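You operate a simulated robot arm through the tools that you are given. There is no shell and no other tool.

You are at the controls of a simulated robot arm. One attempt, no reset.

TASK
Shut and latch the window; vase back, radiator to low.
Fine: the handle points down; the vase stands on the sill over the radiator. Set down upright: dotted vase.
Where things are to end (x, y in the base frame): dotted vase within 60 mm of [830, -110].

It is judged by the outcome, as a careful person would: the job done as asked, and still so three seconds after it is handed in. It fails if anything else is knocked over, pushed out of place, dropped, spilled or broken.

THE ROBOT
A 6-joint arm with a two-finger gripper, fixed in place. Base frame: the origin is at the foot of the arm, x ahead of it, y to its left, z up. Lengths are in mm, angles in degrees, forces in N, time in s.
Its first joint turns from -166.0 to 166.0 degrees. Payload 1.71 kg.
The TCP is the grasp point between the finger pads, 20 mm short of the fingertips. In the tool frame z runs along the fingers and y along their closing line. The gripper opens to 96 mm. The gripper's body begins 113 mm behind the TCP.
Orientation is that of the tool frame in the base frame, as a unit quaternion [w, x, y, z]. With the fingers straight down and closing along the base's y, the tool's x points along the base's -x, its y along +y and its z along -z.

THE INTERFACE
- The arm moves only by the tool servo_tool. Its argument "plan" is a list of rows, each an object of numbers (a shift or turn left out is 0, a gripper value left out holds the last): "tx", "ty", "tz": the shift along the base's x, y, z in mm; "wx", "wy", "wz": the turn, a rotation vector about the base's x, y, z in degrees; "claw": the closure, from 0 (fully open) to 1 (shut). In form: [{"tx": .., "ty": .., "tz": .., "wx": .., "wy": .., "wz": .., "claw": ..}, ...]. A call has 1 to 20 rows; each row is the pose to reach, as a shift and turn from the pose commanded when the call began. Each row takes 0.2 s and may step no farther than 50 mm and 8.6 degrees from the row before; otherwise, or with a gripper value out of range, the whole call is refused. Where a pose cannot be reached the arm comes as near as it can. A force on the tool above 50 N (or 10 N above the force at the start of the call, whichever is more), or a blocked arm, ends the call early, and 0.2 s more pass. The fingers move at their own pace (about 45 mm/s each) and stop on an object; they squeeze with about 31 N. The grip force told is the motor's: it shows also when the fingers shut on nothing. Time passes only in rows, and 0.2 s behind the last, so rows that repeat a pose let the fingers close. The reply holds the time, the measured pose of the TCP, the force on the tool along the base axes, the opening and the grip force, in the units named above and with some noise, with the torque about the TCP (base axes, N m) and any sound that the robot's microphone picked up.
- Cameras (640 x 400 px; columns grow to the right, rows downward): "scene" is fixed at [38.5, 666.6, 1711.7]; the picture's right is [-0.85, -0.53, 0.00], its down [-0.21, 0.34, -0.92] and it looks along [0.48, -0.78, -0.40] (base axes); focal length 343 px, centre (320, 200). "wrist" rides on the gripper at [66, 14, -145] in the tool frame; the picture's right is [-0.21, 0.98, 0.00], its down [-0.88, -0.18, -0.45] and it looks along [-0.44, -0.09, 0.90] (tool axes); focal length 275 px, centre (320, 200). There is no depth. A picture from a camera that has moved, and an enlarged one, comes with that camera's place and axes in the base frame and with its lens. The place of the scene camera against the robot may be out by one fixed shift of up to 25 mm in any direction.
- get_image(camera): a new picture of that camera. No time passes.
- lift_body(by): slides the trunk up (or, below 0, down) by that many mm; the arm rides with it, the base frame stays. It gives what a move gives, with no picture.
- zoom(camera, box): a new picture of the part [left, top, right, bottom] of that camera's present view, enlarged. No time passes.
- finish_job(): hands the job in; it is judged then, once.

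Places have to be worked out from the pictures, the camera data and where the tool is seen. Open the gripper and draw the arm clear of the work before you hand the job in, unless the task says otherwise.

The tools are called after ">>>" as name(argument=value, ...) on one line, values as JSON. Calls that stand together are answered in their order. servo_tool: Moves the arm, as the interface text tells. Its arguments: {"type":"object","properties":{"plan":{"type":"array","items":{"type":"object","properties":{"tx":{"type":"number"},"ty":{"type":"number"},"tz":{"type":"number"},"wx":{"type":"number"},"wy":{"type":"number"},"wz":{"type":"number"},"claw":{"type":"number"}}}}},"required":["plan"]} The other tools are called the same way: lift_body (by) slides the trunk up or down; get_image (camera) takes a picture; zoom (camera, box) takes an enlarged picture of a part of a camera's view; finish_job () hands the job in.

At the start:

```text
clock: 0.0
eef_pos: [445.3, -309.0, 1485.4]
orientation: [-0.001, 0.0, 1.0, 0.0]
force: [0.4, -0.8, -0.6]
wrist_torque: [0.03, -0.03, -0.01]
gripper_width: 96.0
finger_force: 0.0
trunk travel left (down, up): [-300.0, 90.0]
```

scene: 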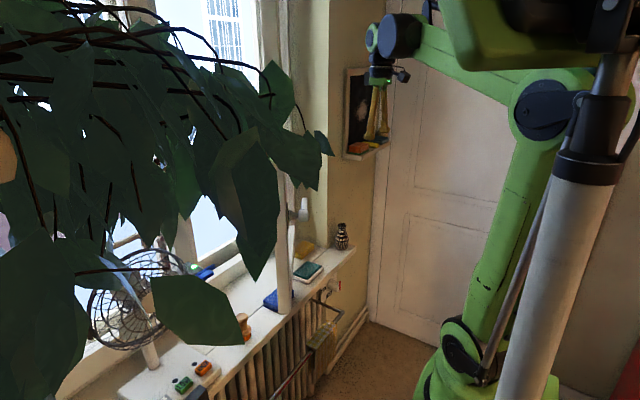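
wrist: 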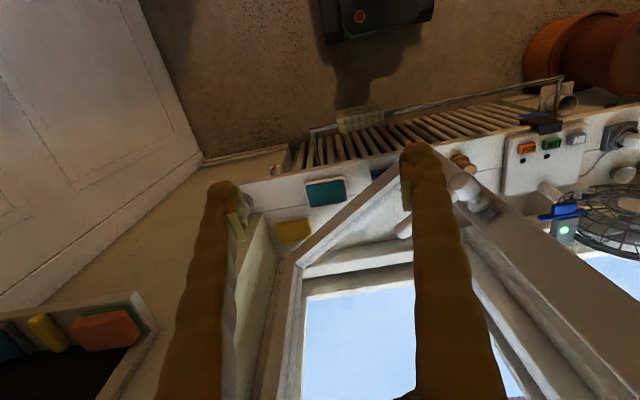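

I begin by looking closely at the scene: the window, sill, vase and radiator valve.

>>> zoom(camera="scene", box=[200, 160, 400, 285])

>>> zoom(camera="scene", box=[80, 230, 360, 400])

>>> zoom(camera="wrist", box=[200, 80, 640, 355])

>>> zoom(camera="scene", box=[120, 0, 420, 190])

```text
3.20 times, centred on (300, 222) of scene
camera zoom: at [38.5, 666.6, 1711.7], right [-0.85, -0.53, 0.0], down [-0.21, 0.34, -0.92], along [0.48, -0.78, -0.4], focal length 1098 px, centre (384, 128)
```

zoom: 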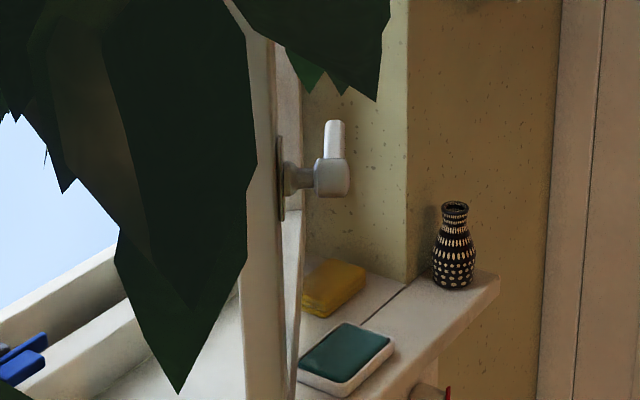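

```text
2.29 times, centred on (220, 315) of scene
camera zoom: at [38.5, 666.6, 1711.7], right [-0.85, -0.53, 0.0], down [-0.21, 0.34, -0.92], along [0.48, -0.78, -0.4], focal length 784 px, centre (549, -63)
```

zoom: 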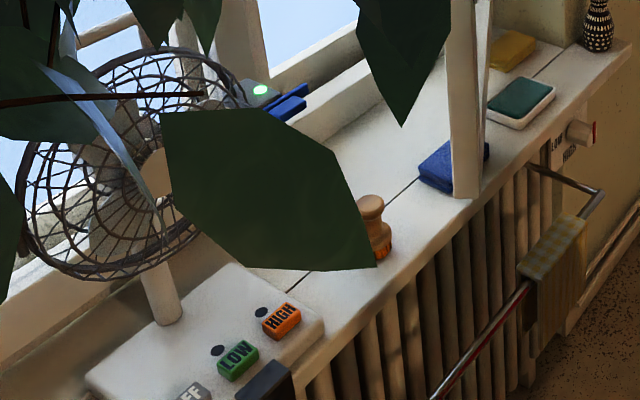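

```text
1.45 times, centred on (420, 218) of wrist
camera zoom: at [377.9, -294.4, 1630.8], right [0.21, 0.98, 0.0], down [0.88, -0.18, 0.44], along [0.43, -0.09, -0.9], focal length 400 px, centre (174, 174)
```

zoom: 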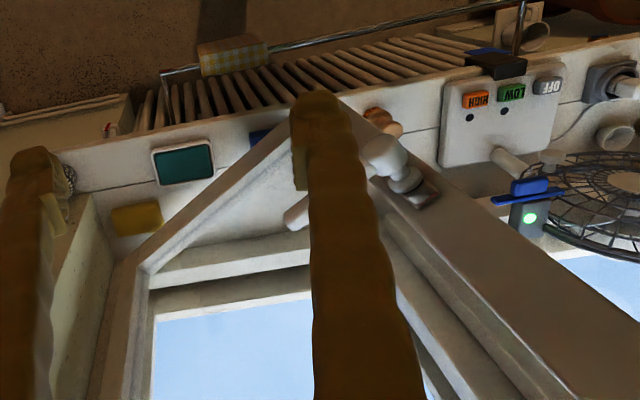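

```text
2.11 times, centred on (270, 95) of scene
camera zoom: at [38.5, 666.6, 1711.7], right [-0.85, -0.53, 0.0], down [-0.21, 0.34, -0.92], along [0.48, -0.78, -0.4], focal length 722 px, centre (425, 421)
```

zoom: 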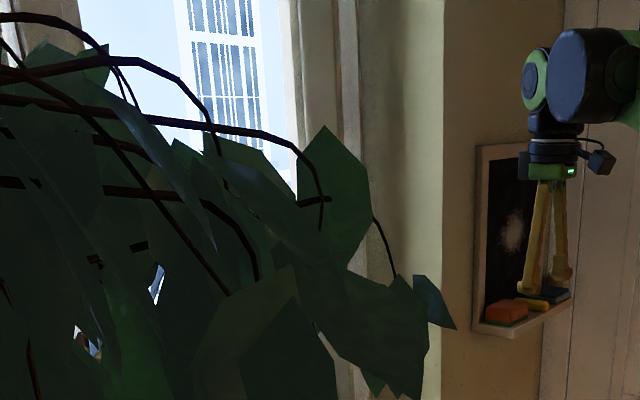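

The sash is hinged on its right (−y) side and stands open into the room. Its handle is near (580, −120, 1250) with the lever apparently up, the vase is near (680, −570), and the valve is below the sill at the right end. I tilt the tool to get a frontal wrist view.

>>> servo_tool(plan=[{"tx": -10, "wy": -8}, {"tx": -20, "wy": -16}, {"tx": -30, "wy": -24}, {"tx": -40, "wy": -32}, {"tx": -40, "wy": -40}])

>>> get_image(camera="wrist")

>>> get_image(camera="scene")

```text
clock: 1.4
eef_pos: [468.8, -275.6, 1520.4]
orientation: [0.355, -0.108, 0.928, 0.042]
force: [0.1, 0.1, 0.1]
wrist_torque: [0.01, 0.01, -0.03]
gripper_width: 96.0
finger_force: 0.1
trunk travel left (down, up): [-300.0, 90.0]
stopped in row 5: the arm was blocked; the commanded pose is now the measured one
```

```text
taken
camera wrist: at [322.5, -294.0, 1585.4], right [-0.07, 0.99, 0.14], down [0.39, -0.1, 0.92], along [0.92, 0.12, -0.38], focal length 275 px, centre (320, 200)
```

wrist: 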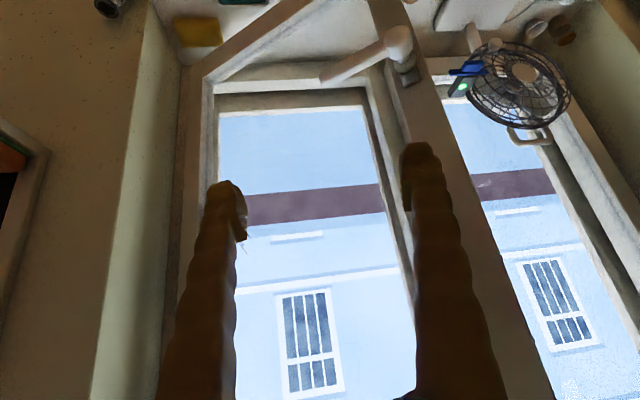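

```text
taken
```

scene: 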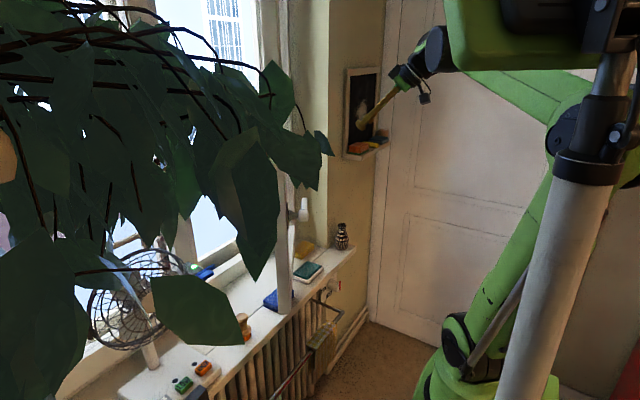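

The wrist view is upside down here, and it shows the lever lying horizontal towards the hinge with the sash open about 30°. I zoom in on the valve and its labels before moving.

>>> zoom(camera="scene", box=[290, 250, 370, 300])

>>> zoom(camera="wrist", box=[80, 0, 480, 250])

>>> servo_tool(plan=[{"wy": 8}, {"wy": 16}, {"wy": 24}, {"wy": 32}, {"ty": -20, "wy": 32}])

```text
8.00 times, centred on (330, 275) of scene
camera zoom: at [38.5, 666.6, 1711.7], right [-0.85, -0.53, 0.0], down [-0.21, 0.34, -0.92], along [0.48, -0.78, -0.4], focal length 2746 px, centre (240, -400)
```

zoom: 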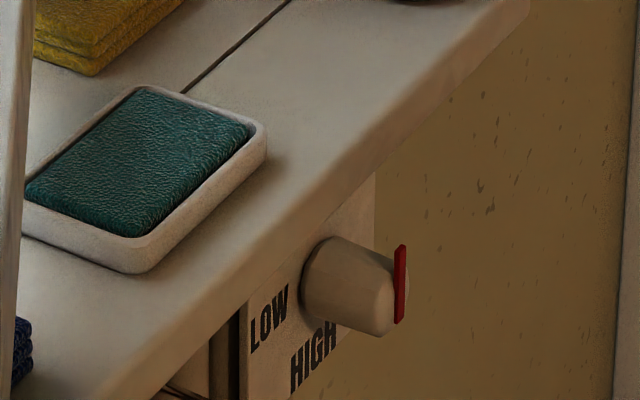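

```text
1.60 times, centred on (280, 125) of wrist
camera zoom: at [322.5, -294.0, 1585.4], right [-0.07, 0.99, 0.14], down [0.39, -0.1, 0.92], along [0.92, 0.12, -0.38], focal length 440 px, centre (384, 320)
```

zoom: 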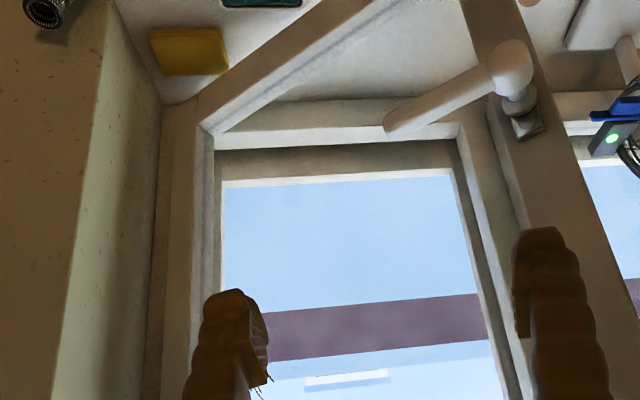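

```text
clock: 2.6
eef_pos: [446.9, -304.8, 1517.4]
orientation: [0.085, -0.071, 0.992, 0.053]
force: [1.5, -0.2, 0.0]
wrist_torque: [0.0, 0.04, 0.02]
gripper_width: 96.0
finger_force: 0.0
trunk travel left (down, up): [-300.0, 90.0]
```

The valve knob sticks out of the panel under the sill, with a red pointer and the LOW/HIGH labels beside it. I square the tool to vertical and drop it while staying clear of the sash and wall, to look at the valve and vase.

>>> servo_tool(plan=[{"tx": 0, "ty": -20, "tz": -45, "wx": -3, "wy": 5, "wz": -4}, {"tx": 0, "ty": -40, "tz": -90, "wx": -6.1, "wy": 9.7, "wz": -8.1}, {"tx": 0, "ty": -60, "tz": -135, "wx": -6.1, "wy": 9.7, "wz": -8.1}, {"tx": 0, "ty": -80, "tz": -180, "wx": -6.1, "wy": 9.7, "wz": -8.1}, {"tx": 0, "ty": -100, "tz": -225, "wx": -6.1, "wy": 9.7, "wz": -8.1}, {"tx": 0, "ty": -100, "tz": -270, "wx": -6.1, "wy": 9.7, "wz": -8.1}])

>>> get_image(camera="wrist")

>>> get_image(camera="scene")

```text
clock: 4.0
eef_pos: [447.7, -405.5, 1246.7]
orientation: [0.0, -0.001, 1.0, 0.0]
force: [0.7, -0.8, -0.1]
wrist_torque: [0.02, 0.0, 0.0]
gripper_width: 95.9
finger_force: 0.0
trunk travel left (down, up): [-300.0, 90.0]
```

```text
taken
camera wrist: at [380.8, -392.1, 1391.8], right [0.2, 0.98, 0.0], down [0.88, -0.18, 0.45], along [0.44, -0.09, -0.9], focal length 275 px, centre (320, 200)
```

wrist: 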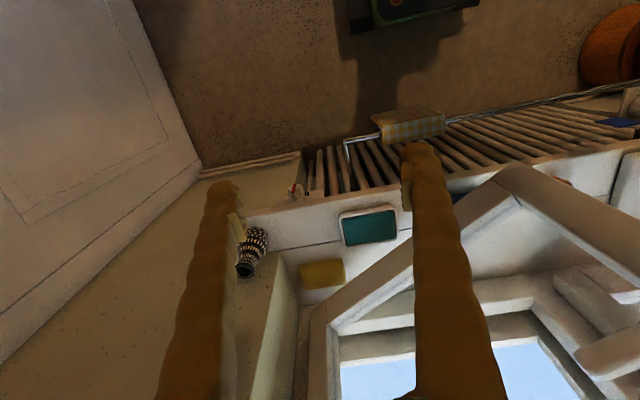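

```text
taken
```

scene: 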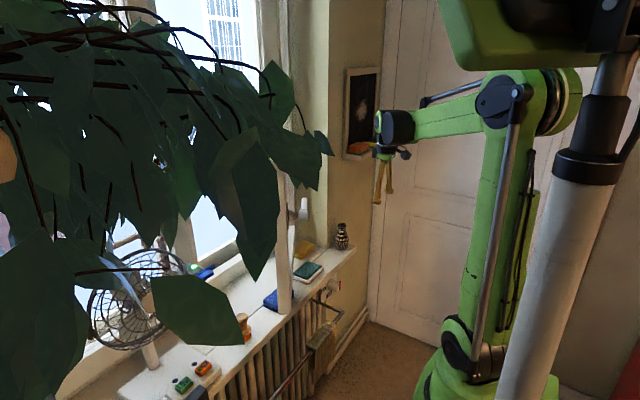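

Cross-checking the two views puts the sill at z≈845, the soap dish at (739, −353) and the vase at (712, −615). I zoom on the valve and the vase from here.

>>> zoom(camera="wrist", box=[250, 150, 362, 220])

>>> zoom(camera="wrist", box=[200, 180, 400, 305])

>>> zoom(camera="wrist", box=[400, 80, 640, 400])

```text
5.71 times, centred on (306, 185) of wrist
camera zoom: at [380.8, -392.1, 1391.8], right [0.2, 0.98, 0.0], down [0.88, -0.18, 0.45], along [0.44, -0.09, -0.9], focal length 1573 px, centre (400, 286)
```

zoom: 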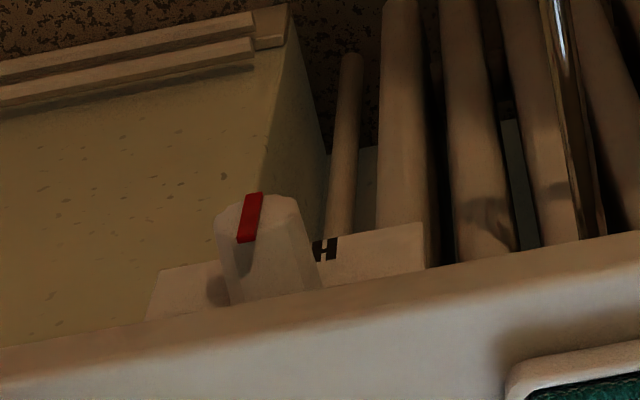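

```text
3.20 times, centred on (300, 242) of wrist
camera zoom: at [380.8, -392.1, 1391.8], right [0.2, 0.98, 0.0], down [0.88, -0.18, 0.45], along [0.44, -0.09, -0.9], focal length 881 px, centre (384, 64)
```

zoom: 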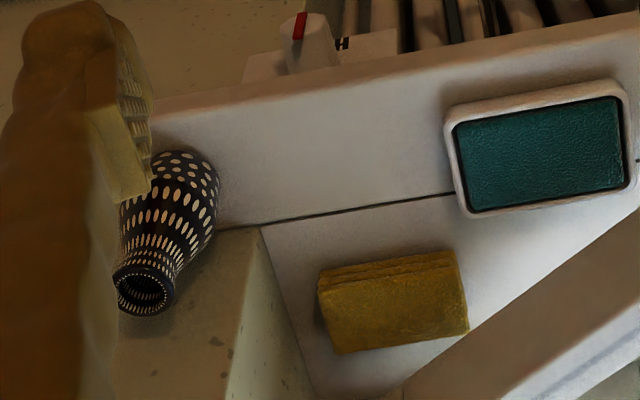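

```text
1.25 times, centred on (520, 240) of wrist
camera zoom: at [380.8, -392.1, 1391.8], right [0.2, 0.98, 0.0], down [0.88, -0.18, 0.45], along [0.44, -0.09, -0.9], focal length 344 px, centre (70, 150)
```

zoom: 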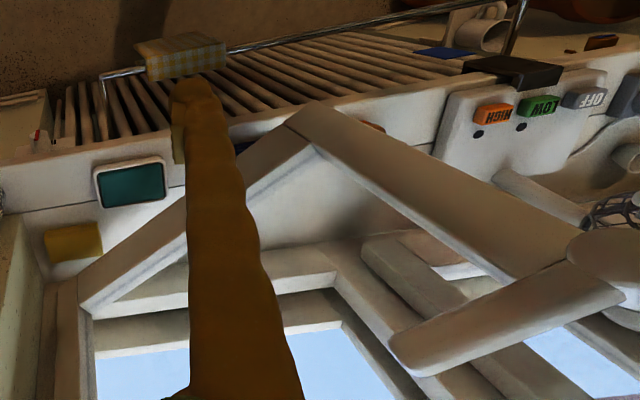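

The knob face is near (671, −526, 690), tucked below the sill edge. The sash hinge line is near x≈940, y≈−480, and the free bottom corner is near (623, −68, 900). I check the views beyond the frame edges for the plant, fan and the blue clip.

>>> zoom(camera="wrist", box=[636, 0, 640, 400])

>>> zoom(camera="scene", box=[0, 396, 640, 400])

>>> zoom(camera="scene", box=[0, 0, 4, 400])

```text
1.00 times, centred on (638, 200) of wrist (not enlarged: the box is as wide or as high as the picture)
camera zoom: at [380.8, -392.1, 1391.8], right [0.2, 0.98, 0.0], down [0.88, -0.18, 0.45], along [0.44, -0.09, -0.9], focal length 275 px, centre (2, 200)
```

zoom: 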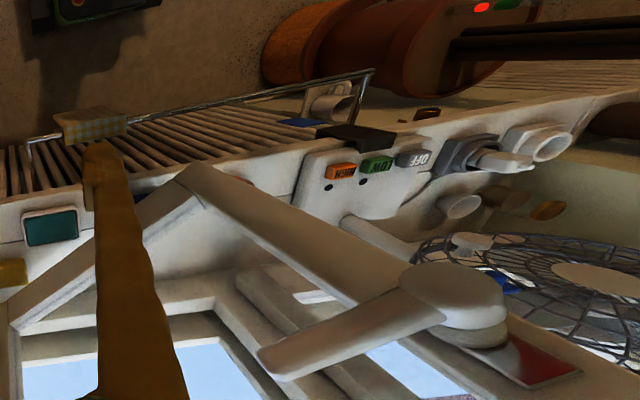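

```text
1.00 times, centred on (320, 398) of scene (not enlarged: the box is as wide or as high as the picture)
camera zoom: at [38.5, 666.6, 1711.7], right [-0.85, -0.53, 0.0], down [-0.21, 0.34, -0.92], along [0.48, -0.78, -0.4], focal length 343 px, centre (320, 2)
```

zoom: 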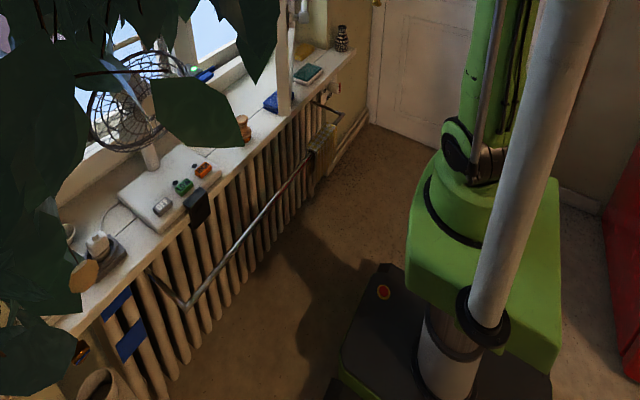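

```text
1.00 times, centred on (2, 200) of scene (not enlarged: the box is as wide or as high as the picture)
camera zoom: at [38.5, 666.6, 1711.7], right [-0.85, -0.53, 0.0], down [-0.21, 0.34, -0.92], along [0.48, -0.78, -0.4], focal length 343 px, centre (638, 200)
```

zoom: 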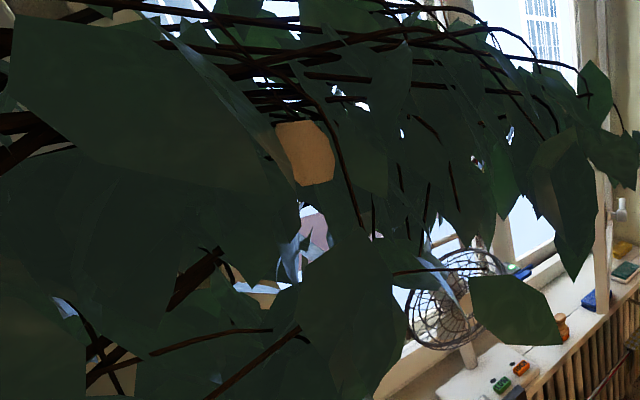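

The plant is over at y>300 and the fan at about (770, 285), so both are outside the sash's swing. I tilt the fingertips forward and move to a point in front of the stile, below the handle, with the gripper closed as a blunt pusher.

>>> servo_tool(plan=[{"tx": 8, "ty": 30, "tz": -25, "wy": -8, "claw": 1}, {"tx": 16, "ty": 60, "tz": -50, "wy": -16, "claw": 1}, {"tx": 24, "ty": 90, "tz": -75, "wy": -24, "claw": 1}, {"tx": 32, "ty": 120, "tz": -100, "wy": -32, "claw": 1}, {"tx": 40, "ty": 150, "tz": -125, "wy": -40, "claw": 1}, {"tx": 50, "ty": 180, "tz": -150, "wy": -48, "claw": 1}])

>>> get_image(camera="wrist")

>>> get_image(camera="scene")

```text
clock: 5.4
eef_pos: [496.6, -224.1, 1095.9]
orientation: [0.408, -0.001, 0.913, 0.0]
force: [0.9, 0.2, -0.3]
wrist_torque: [-0.01, 0.0, -0.02]
gripper_width: 0.0
finger_force: 22.0
trunk travel left (down, up): [-300.0, 90.0]
```

```text
taken
camera wrist: at [344.4, -209.8, 1143.5], right [0.13, 0.98, 0.15], down [0.25, -0.18, 0.95], along [0.96, -0.09, -0.27], focal length 275 px, centre (320, 200)
```

wrist: 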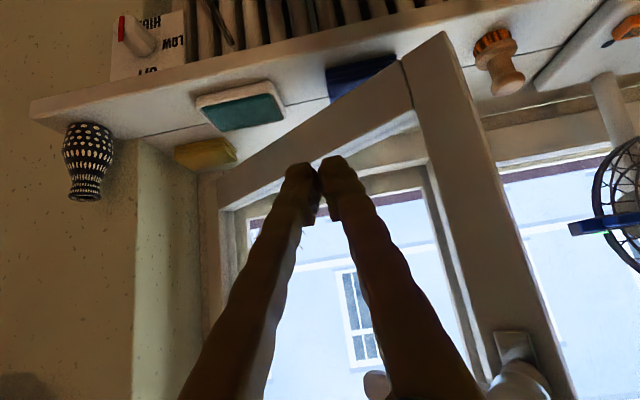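

```text
taken
```

scene: 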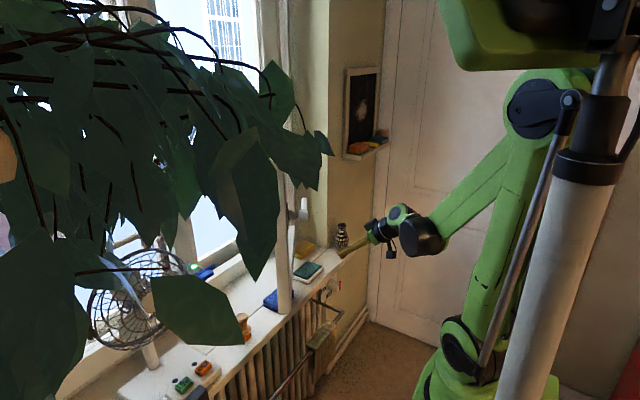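

This upside-down view shows the valve labels and the sash well. I zoom in on both.

>>> zoom(camera="wrist", box=[90, 0, 218, 80])

>>> zoom(camera="wrist", box=[300, 396, 640, 400])

>>> zoom(camera="wrist", box=[0, 0, 640, 4])

```text
5.00 times, centred on (154, 40) of wrist
camera zoom: at [344.4, -209.8, 1143.5], right [0.13, 0.98, 0.15], down [0.25, -0.18, 0.95], along [0.96, -0.09, -0.27], focal length 1376 px, centre (1150, 1000)
```

zoom: 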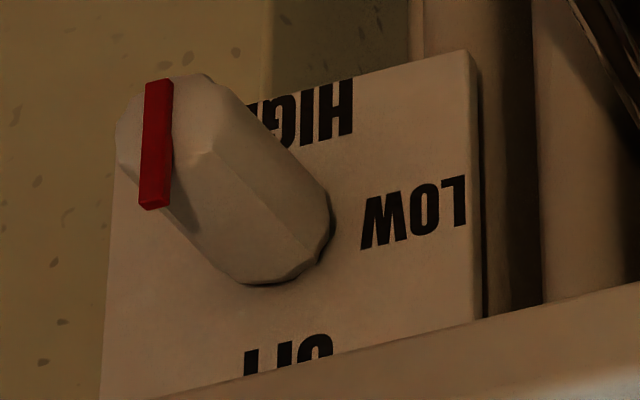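

```text
1.88 times, centred on (470, 398) of wrist
camera zoom: at [344.4, -209.8, 1143.5], right [0.13, 0.98, 0.15], down [0.25, -0.18, 0.95], along [0.96, -0.09, -0.27], focal length 518 px, centre (38, -173)
```

zoom: 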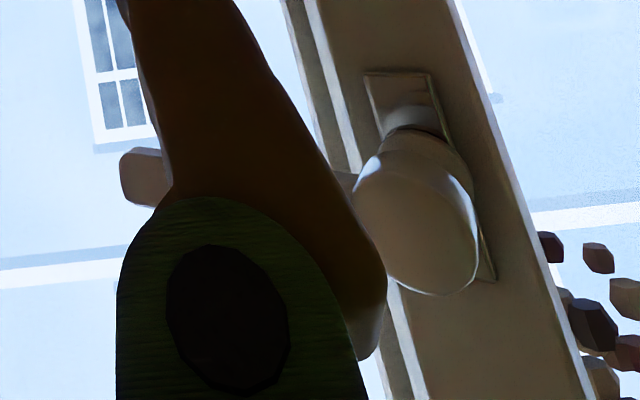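

```text
1.00 times, centred on (320, 2) of wrist (not enlarged: the box is as wide or as high as the picture)
camera zoom: at [344.4, -209.8, 1143.5], right [0.13, 0.98, 0.15], down [0.25, -0.18, 0.95], along [0.96, -0.09, -0.27], focal length 275 px, centre (320, 398)
```

zoom: 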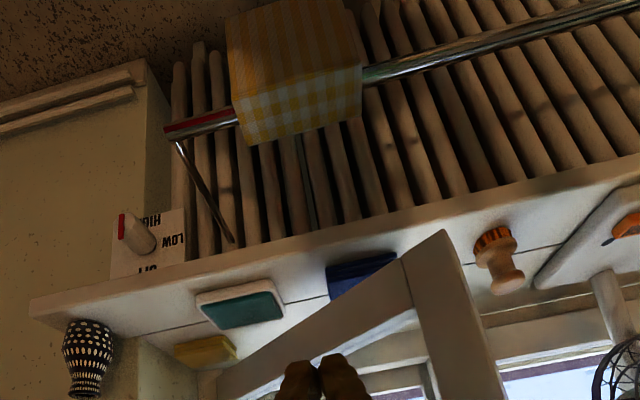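

The valve has OFF at the top, LOW on the +y side and HIGH at the bottom. The sash inner face runs from (626, −58) to the hinge at about (908, −490), 33° open, with its bottom at z≈888 and its hub at z≈1252. I approach the stile centre at z≈1085 and start pushing along its arc.

>>> servo_tool(plan=[{"tx": 27, "ty": 32, "claw": 1}, {"tx": 54, "ty": 64, "claw": 1}, {"tx": 81, "ty": 96, "claw": 1}, {"tx": 107, "ty": 127, "claw": 1}, {"tx": 120, "ty": 135, "claw": 1}, {"tx": 132, "ty": 143, "claw": 1}, {"tx": 143, "ty": 150, "claw": 1}, {"tx": 154, "ty": 156, "claw": 1}])

>>> get_image(camera="wrist")

>>> get_image(camera="scene")

```text
clock: 7.2
eef_pos: [651.0, -69.6, 1097.6]
orientation: [0.407, -0.002, 0.913, 0.0]
force: [0.7, 0.1, -1.0]
wrist_torque: [0.0, 0.02, 0.01]
gripper_width: 0.0
finger_force: 29.2
trunk travel left (down, up): [-300.0, 90.0]
```

```text
taken
camera wrist: at [497.8, -55.4, 1144.9], right [0.13, 0.98, 0.15], down [0.26, -0.18, 0.95], along [0.96, -0.09, -0.28], focal length 275 px, centre (320, 200)
```

wrist: 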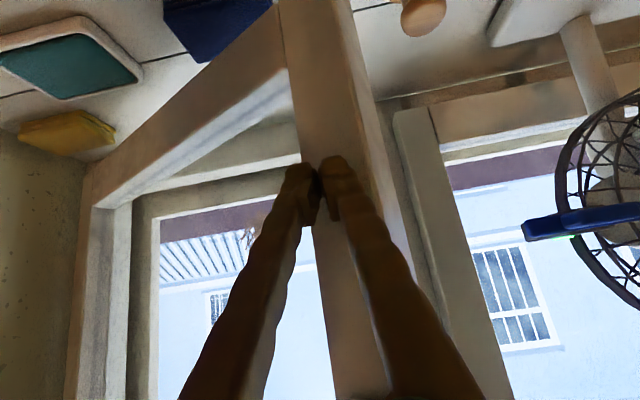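

```text
taken
```

scene: 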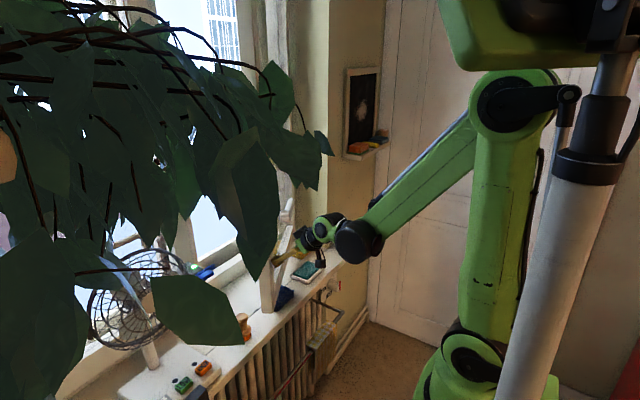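

The sash moves freely ahead of the fingertips, which sit mid-stile. I continue pushing along the arc.

>>> servo_tool(plan=[{"tx": 11, "ty": 7, "claw": 1}, {"tx": 21, "ty": 13.6, "claw": 1}, {"tx": 33, "ty": 19, "claw": 1}, {"tx": 44, "ty": 24.6, "claw": 1}, {"tx": 56, "ty": 29.5, "claw": 1}, {"tx": 67.5, "ty": 34.3, "claw": 1}, {"tx": 79, "ty": 38.5, "claw": 1}, {"tx": 91.5, "ty": 42.6, "claw": 1}, {"tx": 104, "ty": 46.5, "claw": 1}, {"tx": 116, "ty": 50, "claw": 1}, {"tx": 128, "ty": 53, "claw": 1}, {"tx": 141, "ty": 56, "claw": 1}, {"tx": 153, "ty": 58, "claw": 1}, {"tx": 166, "ty": 60.6, "claw": 1}])

>>> get_image(camera="wrist")

>>> get_image(camera="scene")

```text
clock: 10.2
eef_pos: [815.3, -6.3, 1094.0]
orientation: [0.408, -0.002, 0.913, 0.0]
force: [-0.3, 0.3, 0.4]
wrist_torque: [-0.01, -0.04, 0.03]
gripper_width: 0.2
finger_force: 29.0
trunk travel left (down, up): [-300.0, 90.0]
```

```text
taken
camera wrist: at [662.7, 6.4, 1144.3], right [0.13, 0.98, 0.15], down [0.26, -0.18, 0.95], along [0.96, -0.09, -0.27], focal length 275 px, centre (320, 200)
```

wrist: 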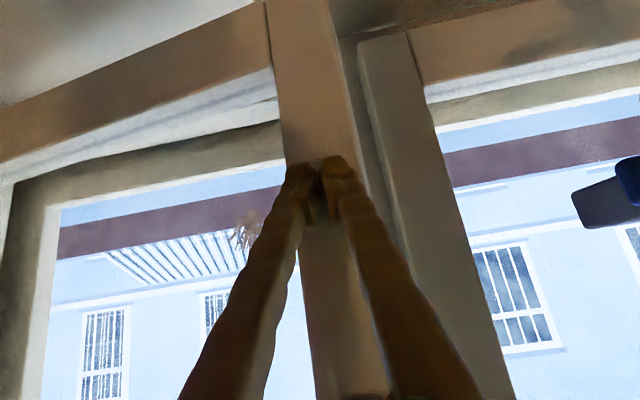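

```text
taken
```

scene: 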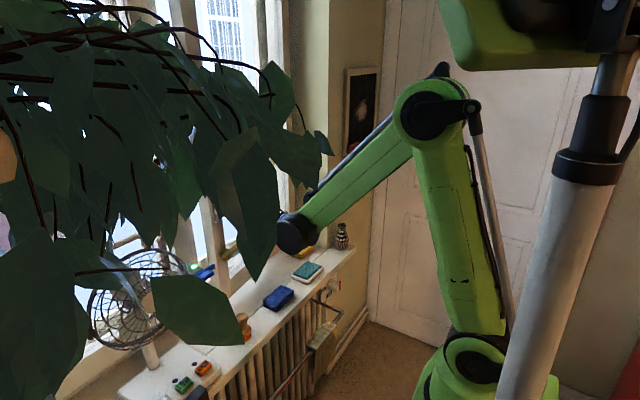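

The sash is about 10° from shut. I keep pushing in small steps, straightening toward +x, and watch for the contact force when it seats.

>>> servo_tool(plan=[{"tx": 8, "ty": 1, "claw": 1}, {"tx": 16, "ty": 2, "claw": 1}, {"tx": 24, "ty": 3, "claw": 1}, {"tx": 32, "ty": 4, "claw": 1}, {"tx": 40, "ty": 5, "claw": 1}, {"tx": 47, "ty": 5.5, "claw": 1}, {"tx": 54, "ty": 6, "claw": 1}, {"tx": 61, "ty": 6, "claw": 1}, {"tx": 67, "ty": 6, "claw": 1}, {"tx": 72, "ty": 6, "claw": 1}])

>>> get_image(camera="wrist")

```text
clock: 12.4
eef_pos: [888.6, -1.7, 1097.2]
orientation: [0.406, -0.002, 0.914, 0.0]
force: [-0.1, -0.3, 0.4]
wrist_torque: [-0.01, -0.01, 0.0]
gripper_width: 0.0
finger_force: 29.5
trunk travel left (down, up): [-300.0, 90.0]
```

```text
taken
camera wrist: at [735.6, 11.6, 1145.2], right [0.13, 0.98, 0.15], down [0.26, -0.18, 0.95], along [0.96, -0.09, -0.27], focal length 275 px, centre (320, 200)
```

wrist: 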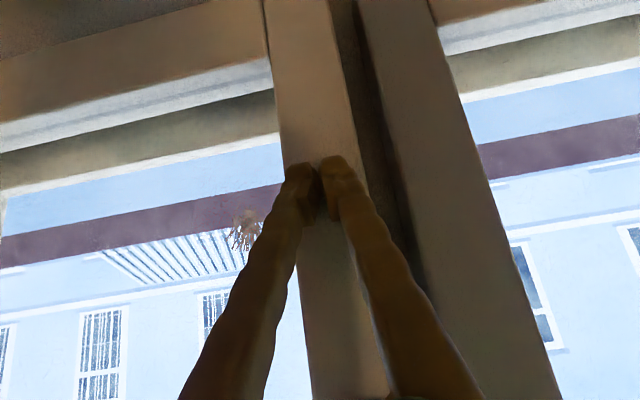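

There is still no resistance, so the sash is not yet seated. I continue in +x in small steps.

>>> servo_tool(plan=[{"tx": 5, "claw": 1}, {"tx": 10, "claw": 1}, {"tx": 15, "claw": 1}, {"tx": 20, "claw": 1}, {"tx": 25, "claw": 1}, {"tx": 30, "claw": 1}, {"tx": 35, "claw": 1}, {"tx": 40, "claw": 1}])

>>> get_image(camera="wrist")

>>> zoom(camera="scene", box=[120, 100, 360, 250])

```text
clock: 13.4
eef_pos: [883.7, -1.8, 1110.0]
orientation: [0.413, -0.002, 0.911, 0.0]
force: [-0.8, 0.3, 0.2]
wrist_torque: [0.0, -0.03, 0.05]
gripper_width: 0.2
finger_force: 29.7
trunk travel left (down, up): [-300.0, 90.0]
stopped in row 4: the force on the tool passed its limit at 58 N (the readings are from after the stop); the commanded pose is now the measured one
```

```text
taken
camera wrist: at [730.6, 11.4, 1156.8], right [0.13, 0.98, 0.15], down [0.25, -0.18, 0.95], along [0.96, -0.09, -0.26], focal length 275 px, centre (320, 200)
```

wrist: 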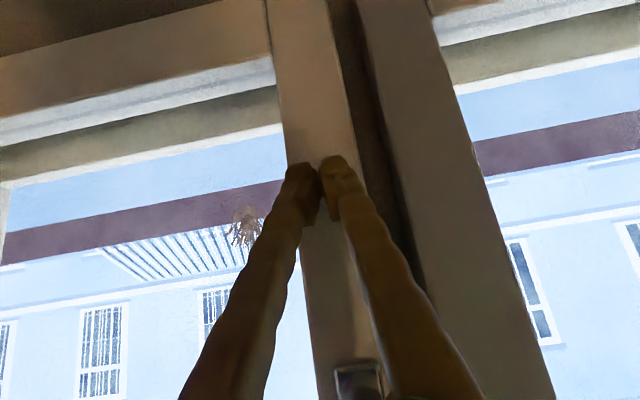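

```text
2.67 times, centred on (240, 175) of scene
camera zoom: at [38.5, 666.6, 1711.7], right [-0.85, -0.53, 0.0], down [-0.21, 0.34, -0.92], along [0.48, -0.78, -0.4], focal length 915 px, centre (533, 267)
```

zoom: 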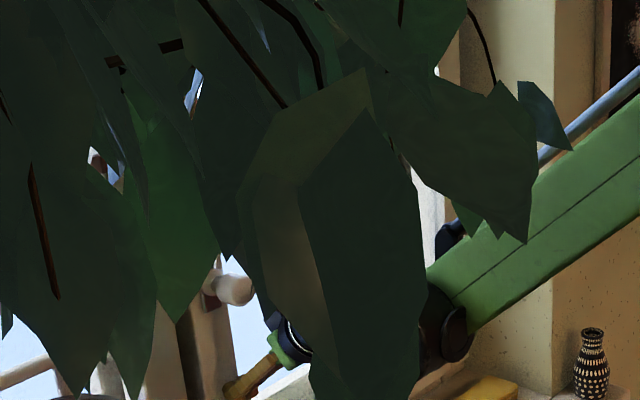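

The push ended at 58 N with the fingertips near x≈915, so the sash appears to be seated. I check the handle in the extended view before turning it.

>>> zoom(camera="wrist", box=[0, 396, 640, 400])

>>> zoom(camera="wrist", box=[0, 0, 640, 4])

```text
1.00 times, centred on (320, 398) of wrist (not enlarged: the box is as wide or as high as the picture)
camera zoom: at [730.6, 11.4, 1156.8], right [0.13, 0.98, 0.15], down [0.25, -0.18, 0.95], along [0.96, -0.09, -0.26], focal length 275 px, centre (320, 2)
```

zoom: 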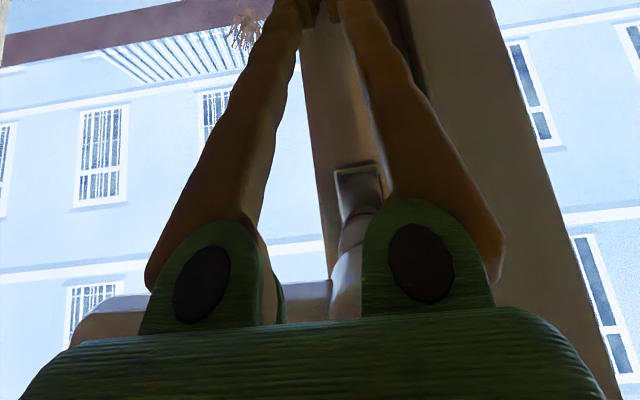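

```text
1.00 times, centred on (320, 2) of wrist (not enlarged: the box is as wide or as high as the picture)
camera zoom: at [730.6, 11.4, 1156.8], right [0.13, 0.98, 0.15], down [0.25, -0.18, 0.95], along [0.96, -0.09, -0.26], focal length 275 px, centre (320, 398)
```

zoom: 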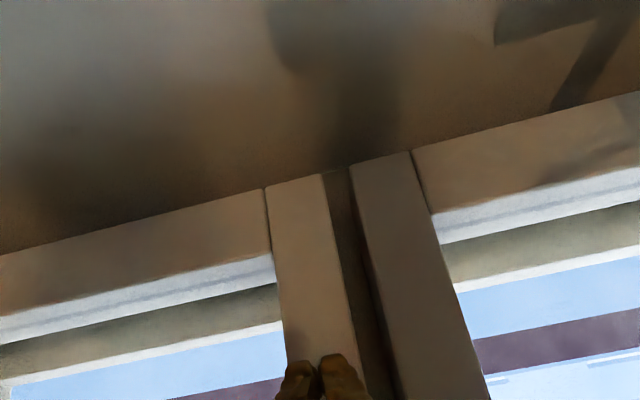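

The two sashes now look coplanar and the lever is still horizontal. It should be centred near y≈0, z≈1254, standing about 65 mm off the face. I back off, level the tool and rise above the lever's outer end.

>>> servo_tool(plan=[{"tx": -40, "claw": 1}, {"tx": -80, "claw": 1}, {"tx": -120, "claw": 1}, {"tx": -130, "ty": -20, "tz": 45, "wy": -8, "claw": 1}, {"tx": -130, "ty": -40, "tz": 90, "wy": -16, "claw": 1}, {"tx": -130, "ty": -60, "tz": 135, "wy": -24, "claw": 1}, {"tx": -130, "ty": -78, "tz": 180, "wy": -32, "claw": 1}, {"tx": -130, "ty": -78, "tz": 225, "wy": -34, "claw": 1}])

>>> get_image(camera="wrist")

>>> zoom(camera="wrist", box=[0, 0, 640, 4])

>>> get_image(camera="scene")

```text
refused: row 4 steps farther than a row can; nothing moved
```

```text
taken
camera wrist: at [730.6, 11.4, 1156.8], right [0.13, 0.98, 0.15], down [0.25, -0.18, 0.95], along [0.96, -0.09, -0.26], focal length 275 px, centre (320, 200)
```

wrist: 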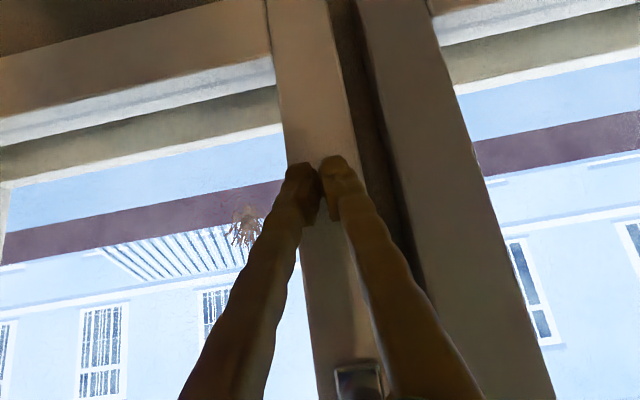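

```text
1.00 times, centred on (320, 2) of wrist (not enlarged: the box is as wide or as high as the picture)
camera zoom: at [730.6, 11.4, 1156.8], right [0.13, 0.98, 0.15], down [0.25, -0.18, 0.95], along [0.96, -0.09, -0.26], focal length 275 px, centre (320, 398)
```

zoom: 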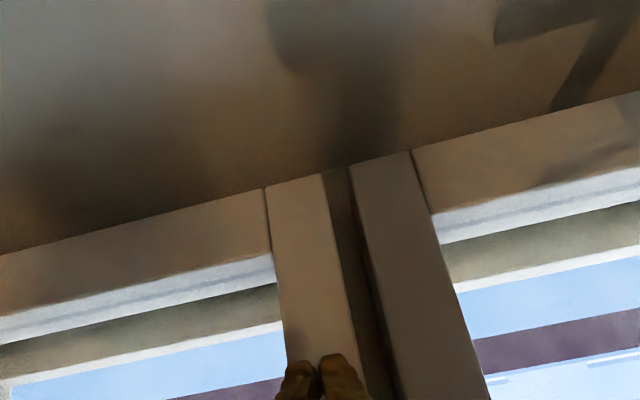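

```text
taken
```

scene: 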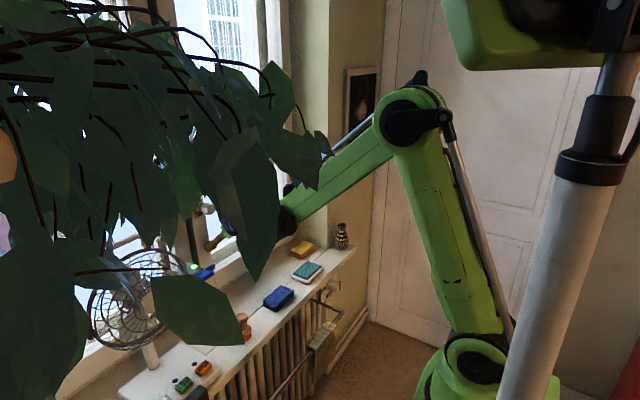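

The call was refused because one row stepped slightly over 50 mm. I repeat it with smaller steps.

>>> servo_tool(plan=[{"tx": -40, "claw": 1}, {"tx": -80, "claw": 1}, {"tx": -120, "claw": 1}, {"tx": -130, "ty": -15, "tz": 35, "wy": -8, "claw": 1}, {"tx": -130, "ty": -35, "tz": 75, "wy": -16, "claw": 1}, {"tx": -130, "ty": -55, "tz": 118, "wy": -24, "claw": 1}, {"tx": -130, "ty": -75, "tz": 160, "wy": -32, "claw": 1}, {"tx": -130, "ty": -78, "tz": 205, "wy": -34, "claw": 1}, {"tx": -130, "ty": -78, "tz": 225, "wy": -34, "claw": 1}])

>>> get_image(camera="wrist")

>>> zoom(camera="wrist", box=[0, 0, 640, 4])

>>> get_image(camera="scene")

```text
clock: 15.4
eef_pos: [755.8, -79.2, 1332.8]
orientation: [0.66, -0.002, 0.752, -0.002]
force: [0.4, -0.2, 0.7]
wrist_torque: [0.02, 0.01, 0.0]
gripper_width: 0.0
finger_force: 29.4
trunk travel left (down, up): [-300.0, 90.0]
```

```text
taken
camera wrist: at [603.3, -65.2, 1286.9], right [0.03, 0.98, 0.2], down [-0.33, -0.18, 0.93], along [0.94, -0.09, 0.32], focal length 275 px, centre (320, 200)
```

wrist: 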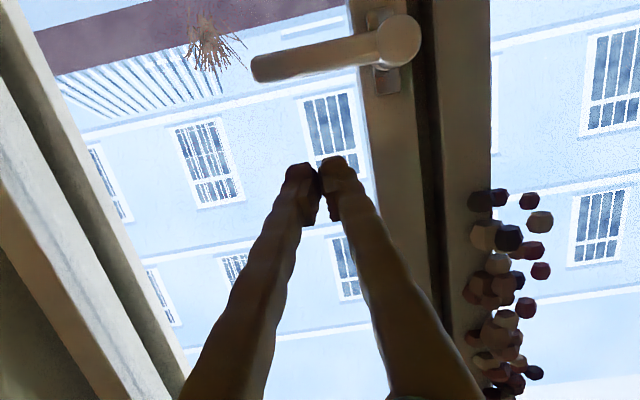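

```text
1.00 times, centred on (320, 2) of wrist (not enlarged: the box is as wide or as high as the picture)
camera zoom: at [603.3, -65.2, 1286.9], right [0.03, 0.98, 0.2], down [-0.33, -0.18, 0.93], along [0.94, -0.09, 0.32], focal length 275 px, centre (320, 398)
```

zoom: 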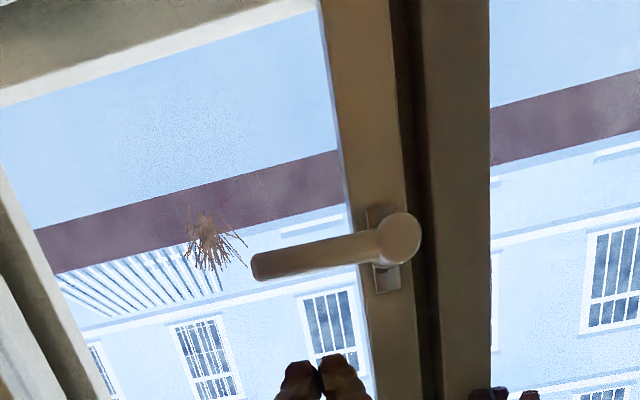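

```text
taken
```

scene: 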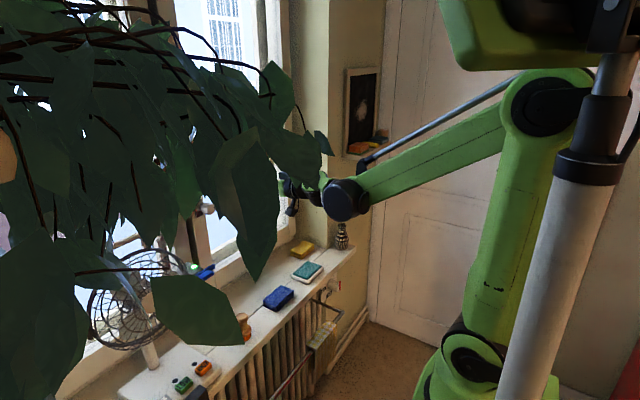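

The lever is clear: hub at about (845, −2, 1254), tip at y≈−115, pointing to the hinge. I slide the closed fingers forward above its outer part and lower close to it.

>>> servo_tool(plan=[{"tx": 35, "ty": -3, "claw": 1}, {"tx": 70, "ty": -3, "claw": 1}, {"tx": 102, "ty": -3, "claw": 1}, {"tx": 102, "ty": -3, "tz": -25, "claw": 1}, {"tx": 102, "ty": -3, "tz": -46, "claw": 1}])

>>> get_image(camera="wrist")

>>> zoom(camera="wrist", box=[0, 0, 640, 4])

```text
clock: 16.6
eef_pos: [858.3, -84.0, 1284.9]
orientation: [0.659, -0.001, 0.752, -0.001]
force: [0.1, 0.7, 0.2]
wrist_torque: [0.04, -0.04, 0.01]
gripper_width: 0.2
finger_force: 29.1
trunk travel left (down, up): [-300.0, 90.0]
```

```text
taken
camera wrist: at [705.3, -68.8, 1239.4], right [0.03, 0.98, 0.2], down [-0.33, -0.18, 0.93], along [0.94, -0.09, 0.31], focal length 275 px, centre (320, 200)
```

wrist: 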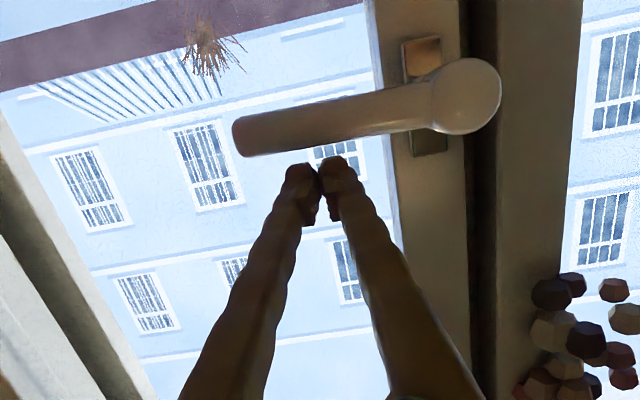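

```text
1.00 times, centred on (320, 2) of wrist (not enlarged: the box is as wide or as high as the picture)
camera zoom: at [705.3, -68.8, 1239.4], right [0.03, 0.98, 0.2], down [-0.33, -0.18, 0.93], along [0.94, -0.09, 0.31], focal length 275 px, centre (320, 398)
```

zoom: 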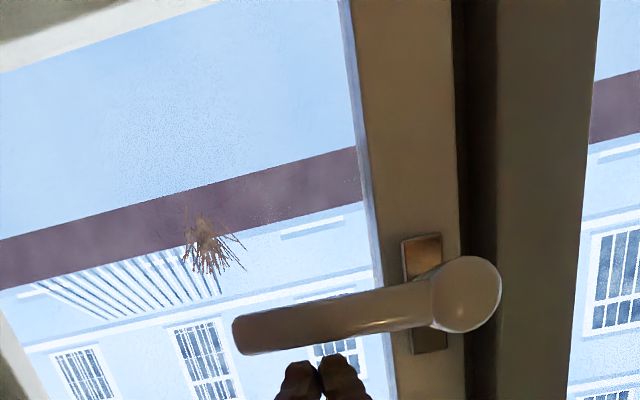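

The fingertips sit just above the lever, whose tip is near (861, −119, 1246). I push it down along its arc, staying clear of the glass.

>>> servo_tool(plan=[{"tx": 6, "ty": 1, "tz": -8, "claw": 1}, {"tx": 6, "ty": 2, "tz": -13, "claw": 1}, {"tx": 6, "ty": 0, "tz": -23.5, "claw": 1}, {"tx": 6, "ty": -0.7, "tz": -34.3, "claw": 1}, {"tx": 6, "ty": 0.1, "tz": -45.1, "claw": 1}, {"tx": 6, "ty": 2.2, "tz": -55.9, "claw": 1}, {"tx": 6, "ty": 5.7, "tz": -65.9, "claw": 1}, {"tx": 6, "ty": 10.6, "tz": -75.9, "claw": 1}])

>>> get_image(camera="wrist")

```text
clock: 18.4
eef_pos: [866.5, -68.5, 1210.0]
orientation: [0.659, -0.001, 0.752, -0.002]
force: [0.8, 0.0, -0.2]
wrist_torque: [-0.05, -0.01, -0.01]
gripper_width: 0.1
finger_force: 29.4
trunk travel left (down, up): [-300.0, 90.0]
```

```text
taken
camera wrist: at [713.0, -55.8, 1164.4], right [0.03, 0.98, 0.2], down [-0.33, -0.18, 0.93], along [0.95, -0.09, 0.31], focal length 275 px, centre (320, 200)
```

wrist: 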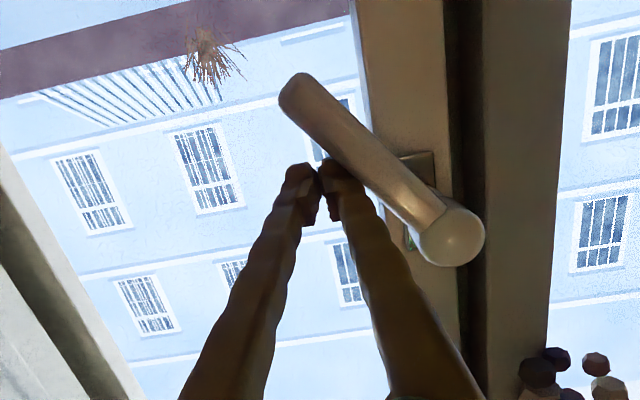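

The lever is at about 45° and following well. I continue the arc to vertical.

>>> servo_tool(plan=[{"ty": 6, "tz": -8.7, "claw": 1}, {"ty": 13.2, "tz": -17, "claw": 1}, {"ty": 21.4, "tz": -23.9, "claw": 1}, {"ty": 30.4, "tz": -30, "claw": 1}, {"ty": 40.2, "tz": -34.6, "claw": 1}, {"ty": 46, "tz": -37, "claw": 1}, {"ty": 51, "tz": -38, "claw": 1}])

>>> get_image(camera="wrist")

```text
clock: 20.0
eef_pos: [846.5, -29.5, 1185.7]
orientation: [0.666, 0.003, 0.746, -0.004]
force: [2.2, -32.1, -2.9]
wrist_torque: [0.15, 0.02, -0.28]
gripper_width: 0.0
finger_force: 30.0
trunk travel left (down, up): [-300.0, 90.0]
stopped in row 7: the force on the tool passed its limit at 53 N (the readings are from after the stop); the commanded pose is now the measured one
```

```text
taken
camera wrist: at [694.8, -13.8, 1137.8], right [0.03, 0.98, 0.2], down [-0.35, -0.18, 0.92], along [0.94, -0.1, 0.33], focal length 275 px, centre (320, 200)
```

wrist: 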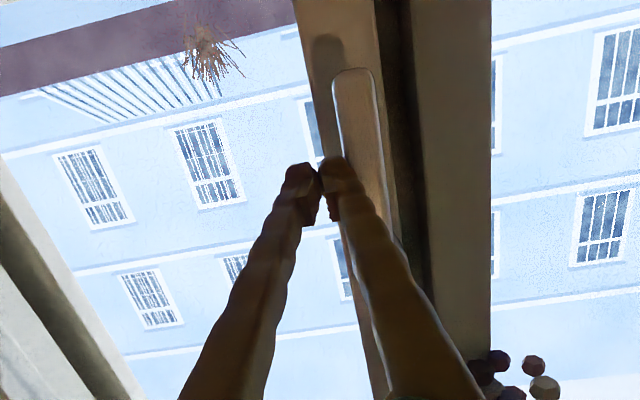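

The lever met its stop with a force of about 53 N and looks vertical. I back away sideways, then outward, to inspect the handle.

>>> servo_tool(plan=[{"ty": -20, "claw": 1}, {"ty": -40, "claw": 1}, {"tx": -40, "ty": -50, "claw": 1}, {"tx": -80, "ty": -60, "claw": 1}, {"tx": -120, "ty": -60, "claw": 1}, {"tx": -160, "ty": -60, "claw": 1}])

>>> get_image(camera="wrist")

>>> zoom(camera="wrist", box=[0, 0, 640, 4])

```text
clock: 21.4
eef_pos: [690.2, -82.7, 1187.7]
orientation: [0.667, 0.0, 0.745, -0.002]
force: [-0.5, 0.0, 0.4]
wrist_torque: [-0.01, -0.04, -0.01]
gripper_width: 0.1
finger_force: 28.9
trunk travel left (down, up): [-300.0, 90.0]
```

```text
taken
camera wrist: at [538.0, -69.0, 1138.7], right [0.03, 0.98, 0.2], down [-0.34, -0.18, 0.92], along [0.94, -0.09, 0.33], focal length 275 px, centre (320, 200)
```

wrist: 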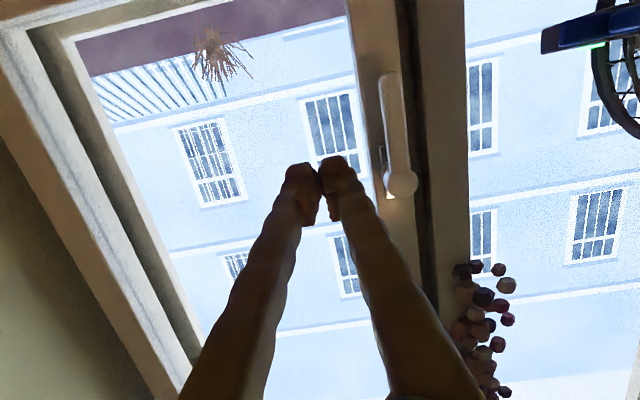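

```text
1.00 times, centred on (320, 2) of wrist (not enlarged: the box is as wide or as high as the picture)
camera zoom: at [538.0, -69.0, 1138.7], right [0.03, 0.98, 0.2], down [-0.34, -0.18, 0.92], along [0.94, -0.09, 0.33], focal length 275 px, centre (320, 398)
```

zoom: 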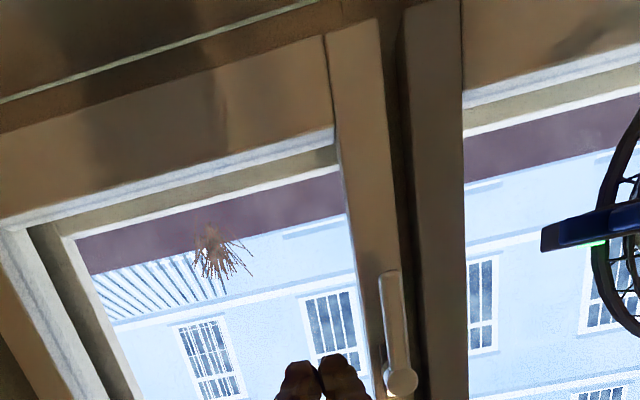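

The lever now hangs vertical, parallel to the stile, so the window is shut and latched. I move over to inspect the vase and valve, opening the gripper on the way.

>>> servo_tool(plan=[{"tx": -20, "ty": -42, "tz": -4, "wy": 4, "claw": 0}, {"tx": -40, "ty": -84, "tz": -8, "wy": 8, "claw": 0}, {"tx": -60, "ty": -126, "tz": -12, "wy": 12, "claw": 0}, {"tx": -80, "ty": -168, "tz": -16, "wy": 16, "claw": 0}, {"tx": -100, "ty": -210, "tz": -20, "wy": 20, "claw": 0}, {"tx": -120, "ty": -252, "tz": -24, "wy": 24, "claw": 0}, {"tx": -140, "ty": -294, "tz": -28, "wy": 28, "claw": 0}, {"tx": -160, "ty": -336, "tz": -32, "wy": 32, "claw": 0}, {"tx": -180, "ty": -378, "tz": -36, "wy": 36, "claw": 0}, {"tx": -190, "ty": -417, "tz": -38, "wy": 38, "claw": 0}])

>>> get_image(camera="wrist")

>>> zoom(camera="wrist", box=[0, 0, 640, 4])

>>> get_image(camera="scene")

```text
clock: 23.6
eef_pos: [496.6, -503.7, 1150.9]
orientation: [0.387, 0.0, 0.922, -0.003]
force: [-0.1, 0.5, -1.0]
wrist_torque: [0.02, -0.03, 0.01]
gripper_width: 96.0
finger_force: 0.1
trunk travel left (down, up): [-300.0, 90.0]
```

```text
taken
camera wrist: at [347.2, -488.9, 1205.4], right [0.15, 0.98, 0.14], down [0.3, -0.18, 0.94], along [0.94, -0.1, -0.32], focal length 275 px, centre (320, 200)
```

wrist: 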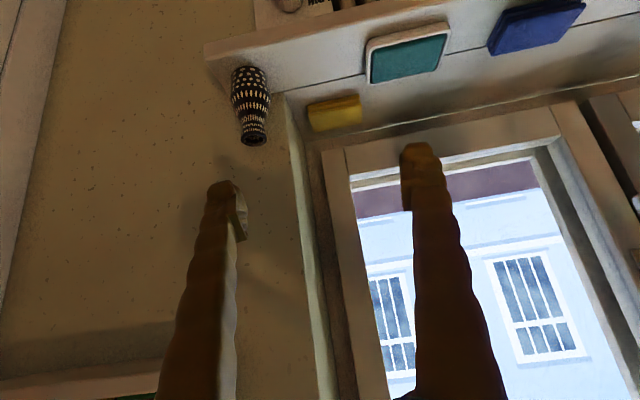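

```text
1.00 times, centred on (320, 2) of wrist (not enlarged: the box is as wide or as high as the picture)
camera zoom: at [347.2, -488.9, 1205.4], right [0.15, 0.98, 0.14], down [0.3, -0.18, 0.94], along [0.94, -0.1, -0.32], focal length 275 px, centre (320, 398)
```

zoom: 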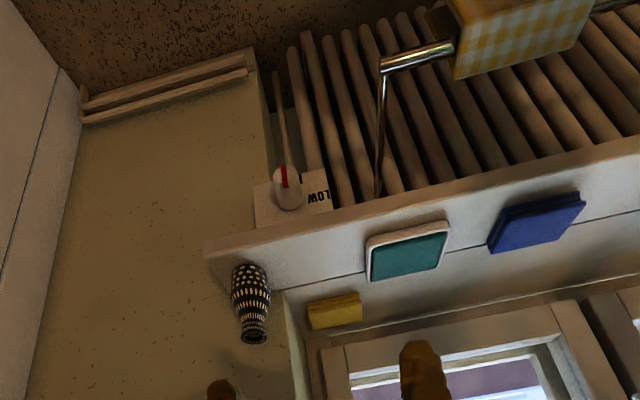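

```text
taken
```

scene: 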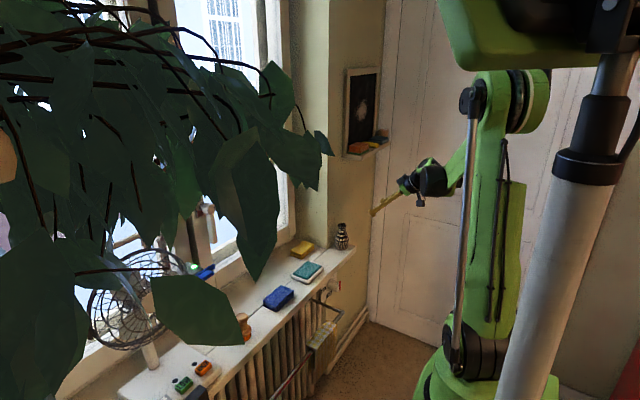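

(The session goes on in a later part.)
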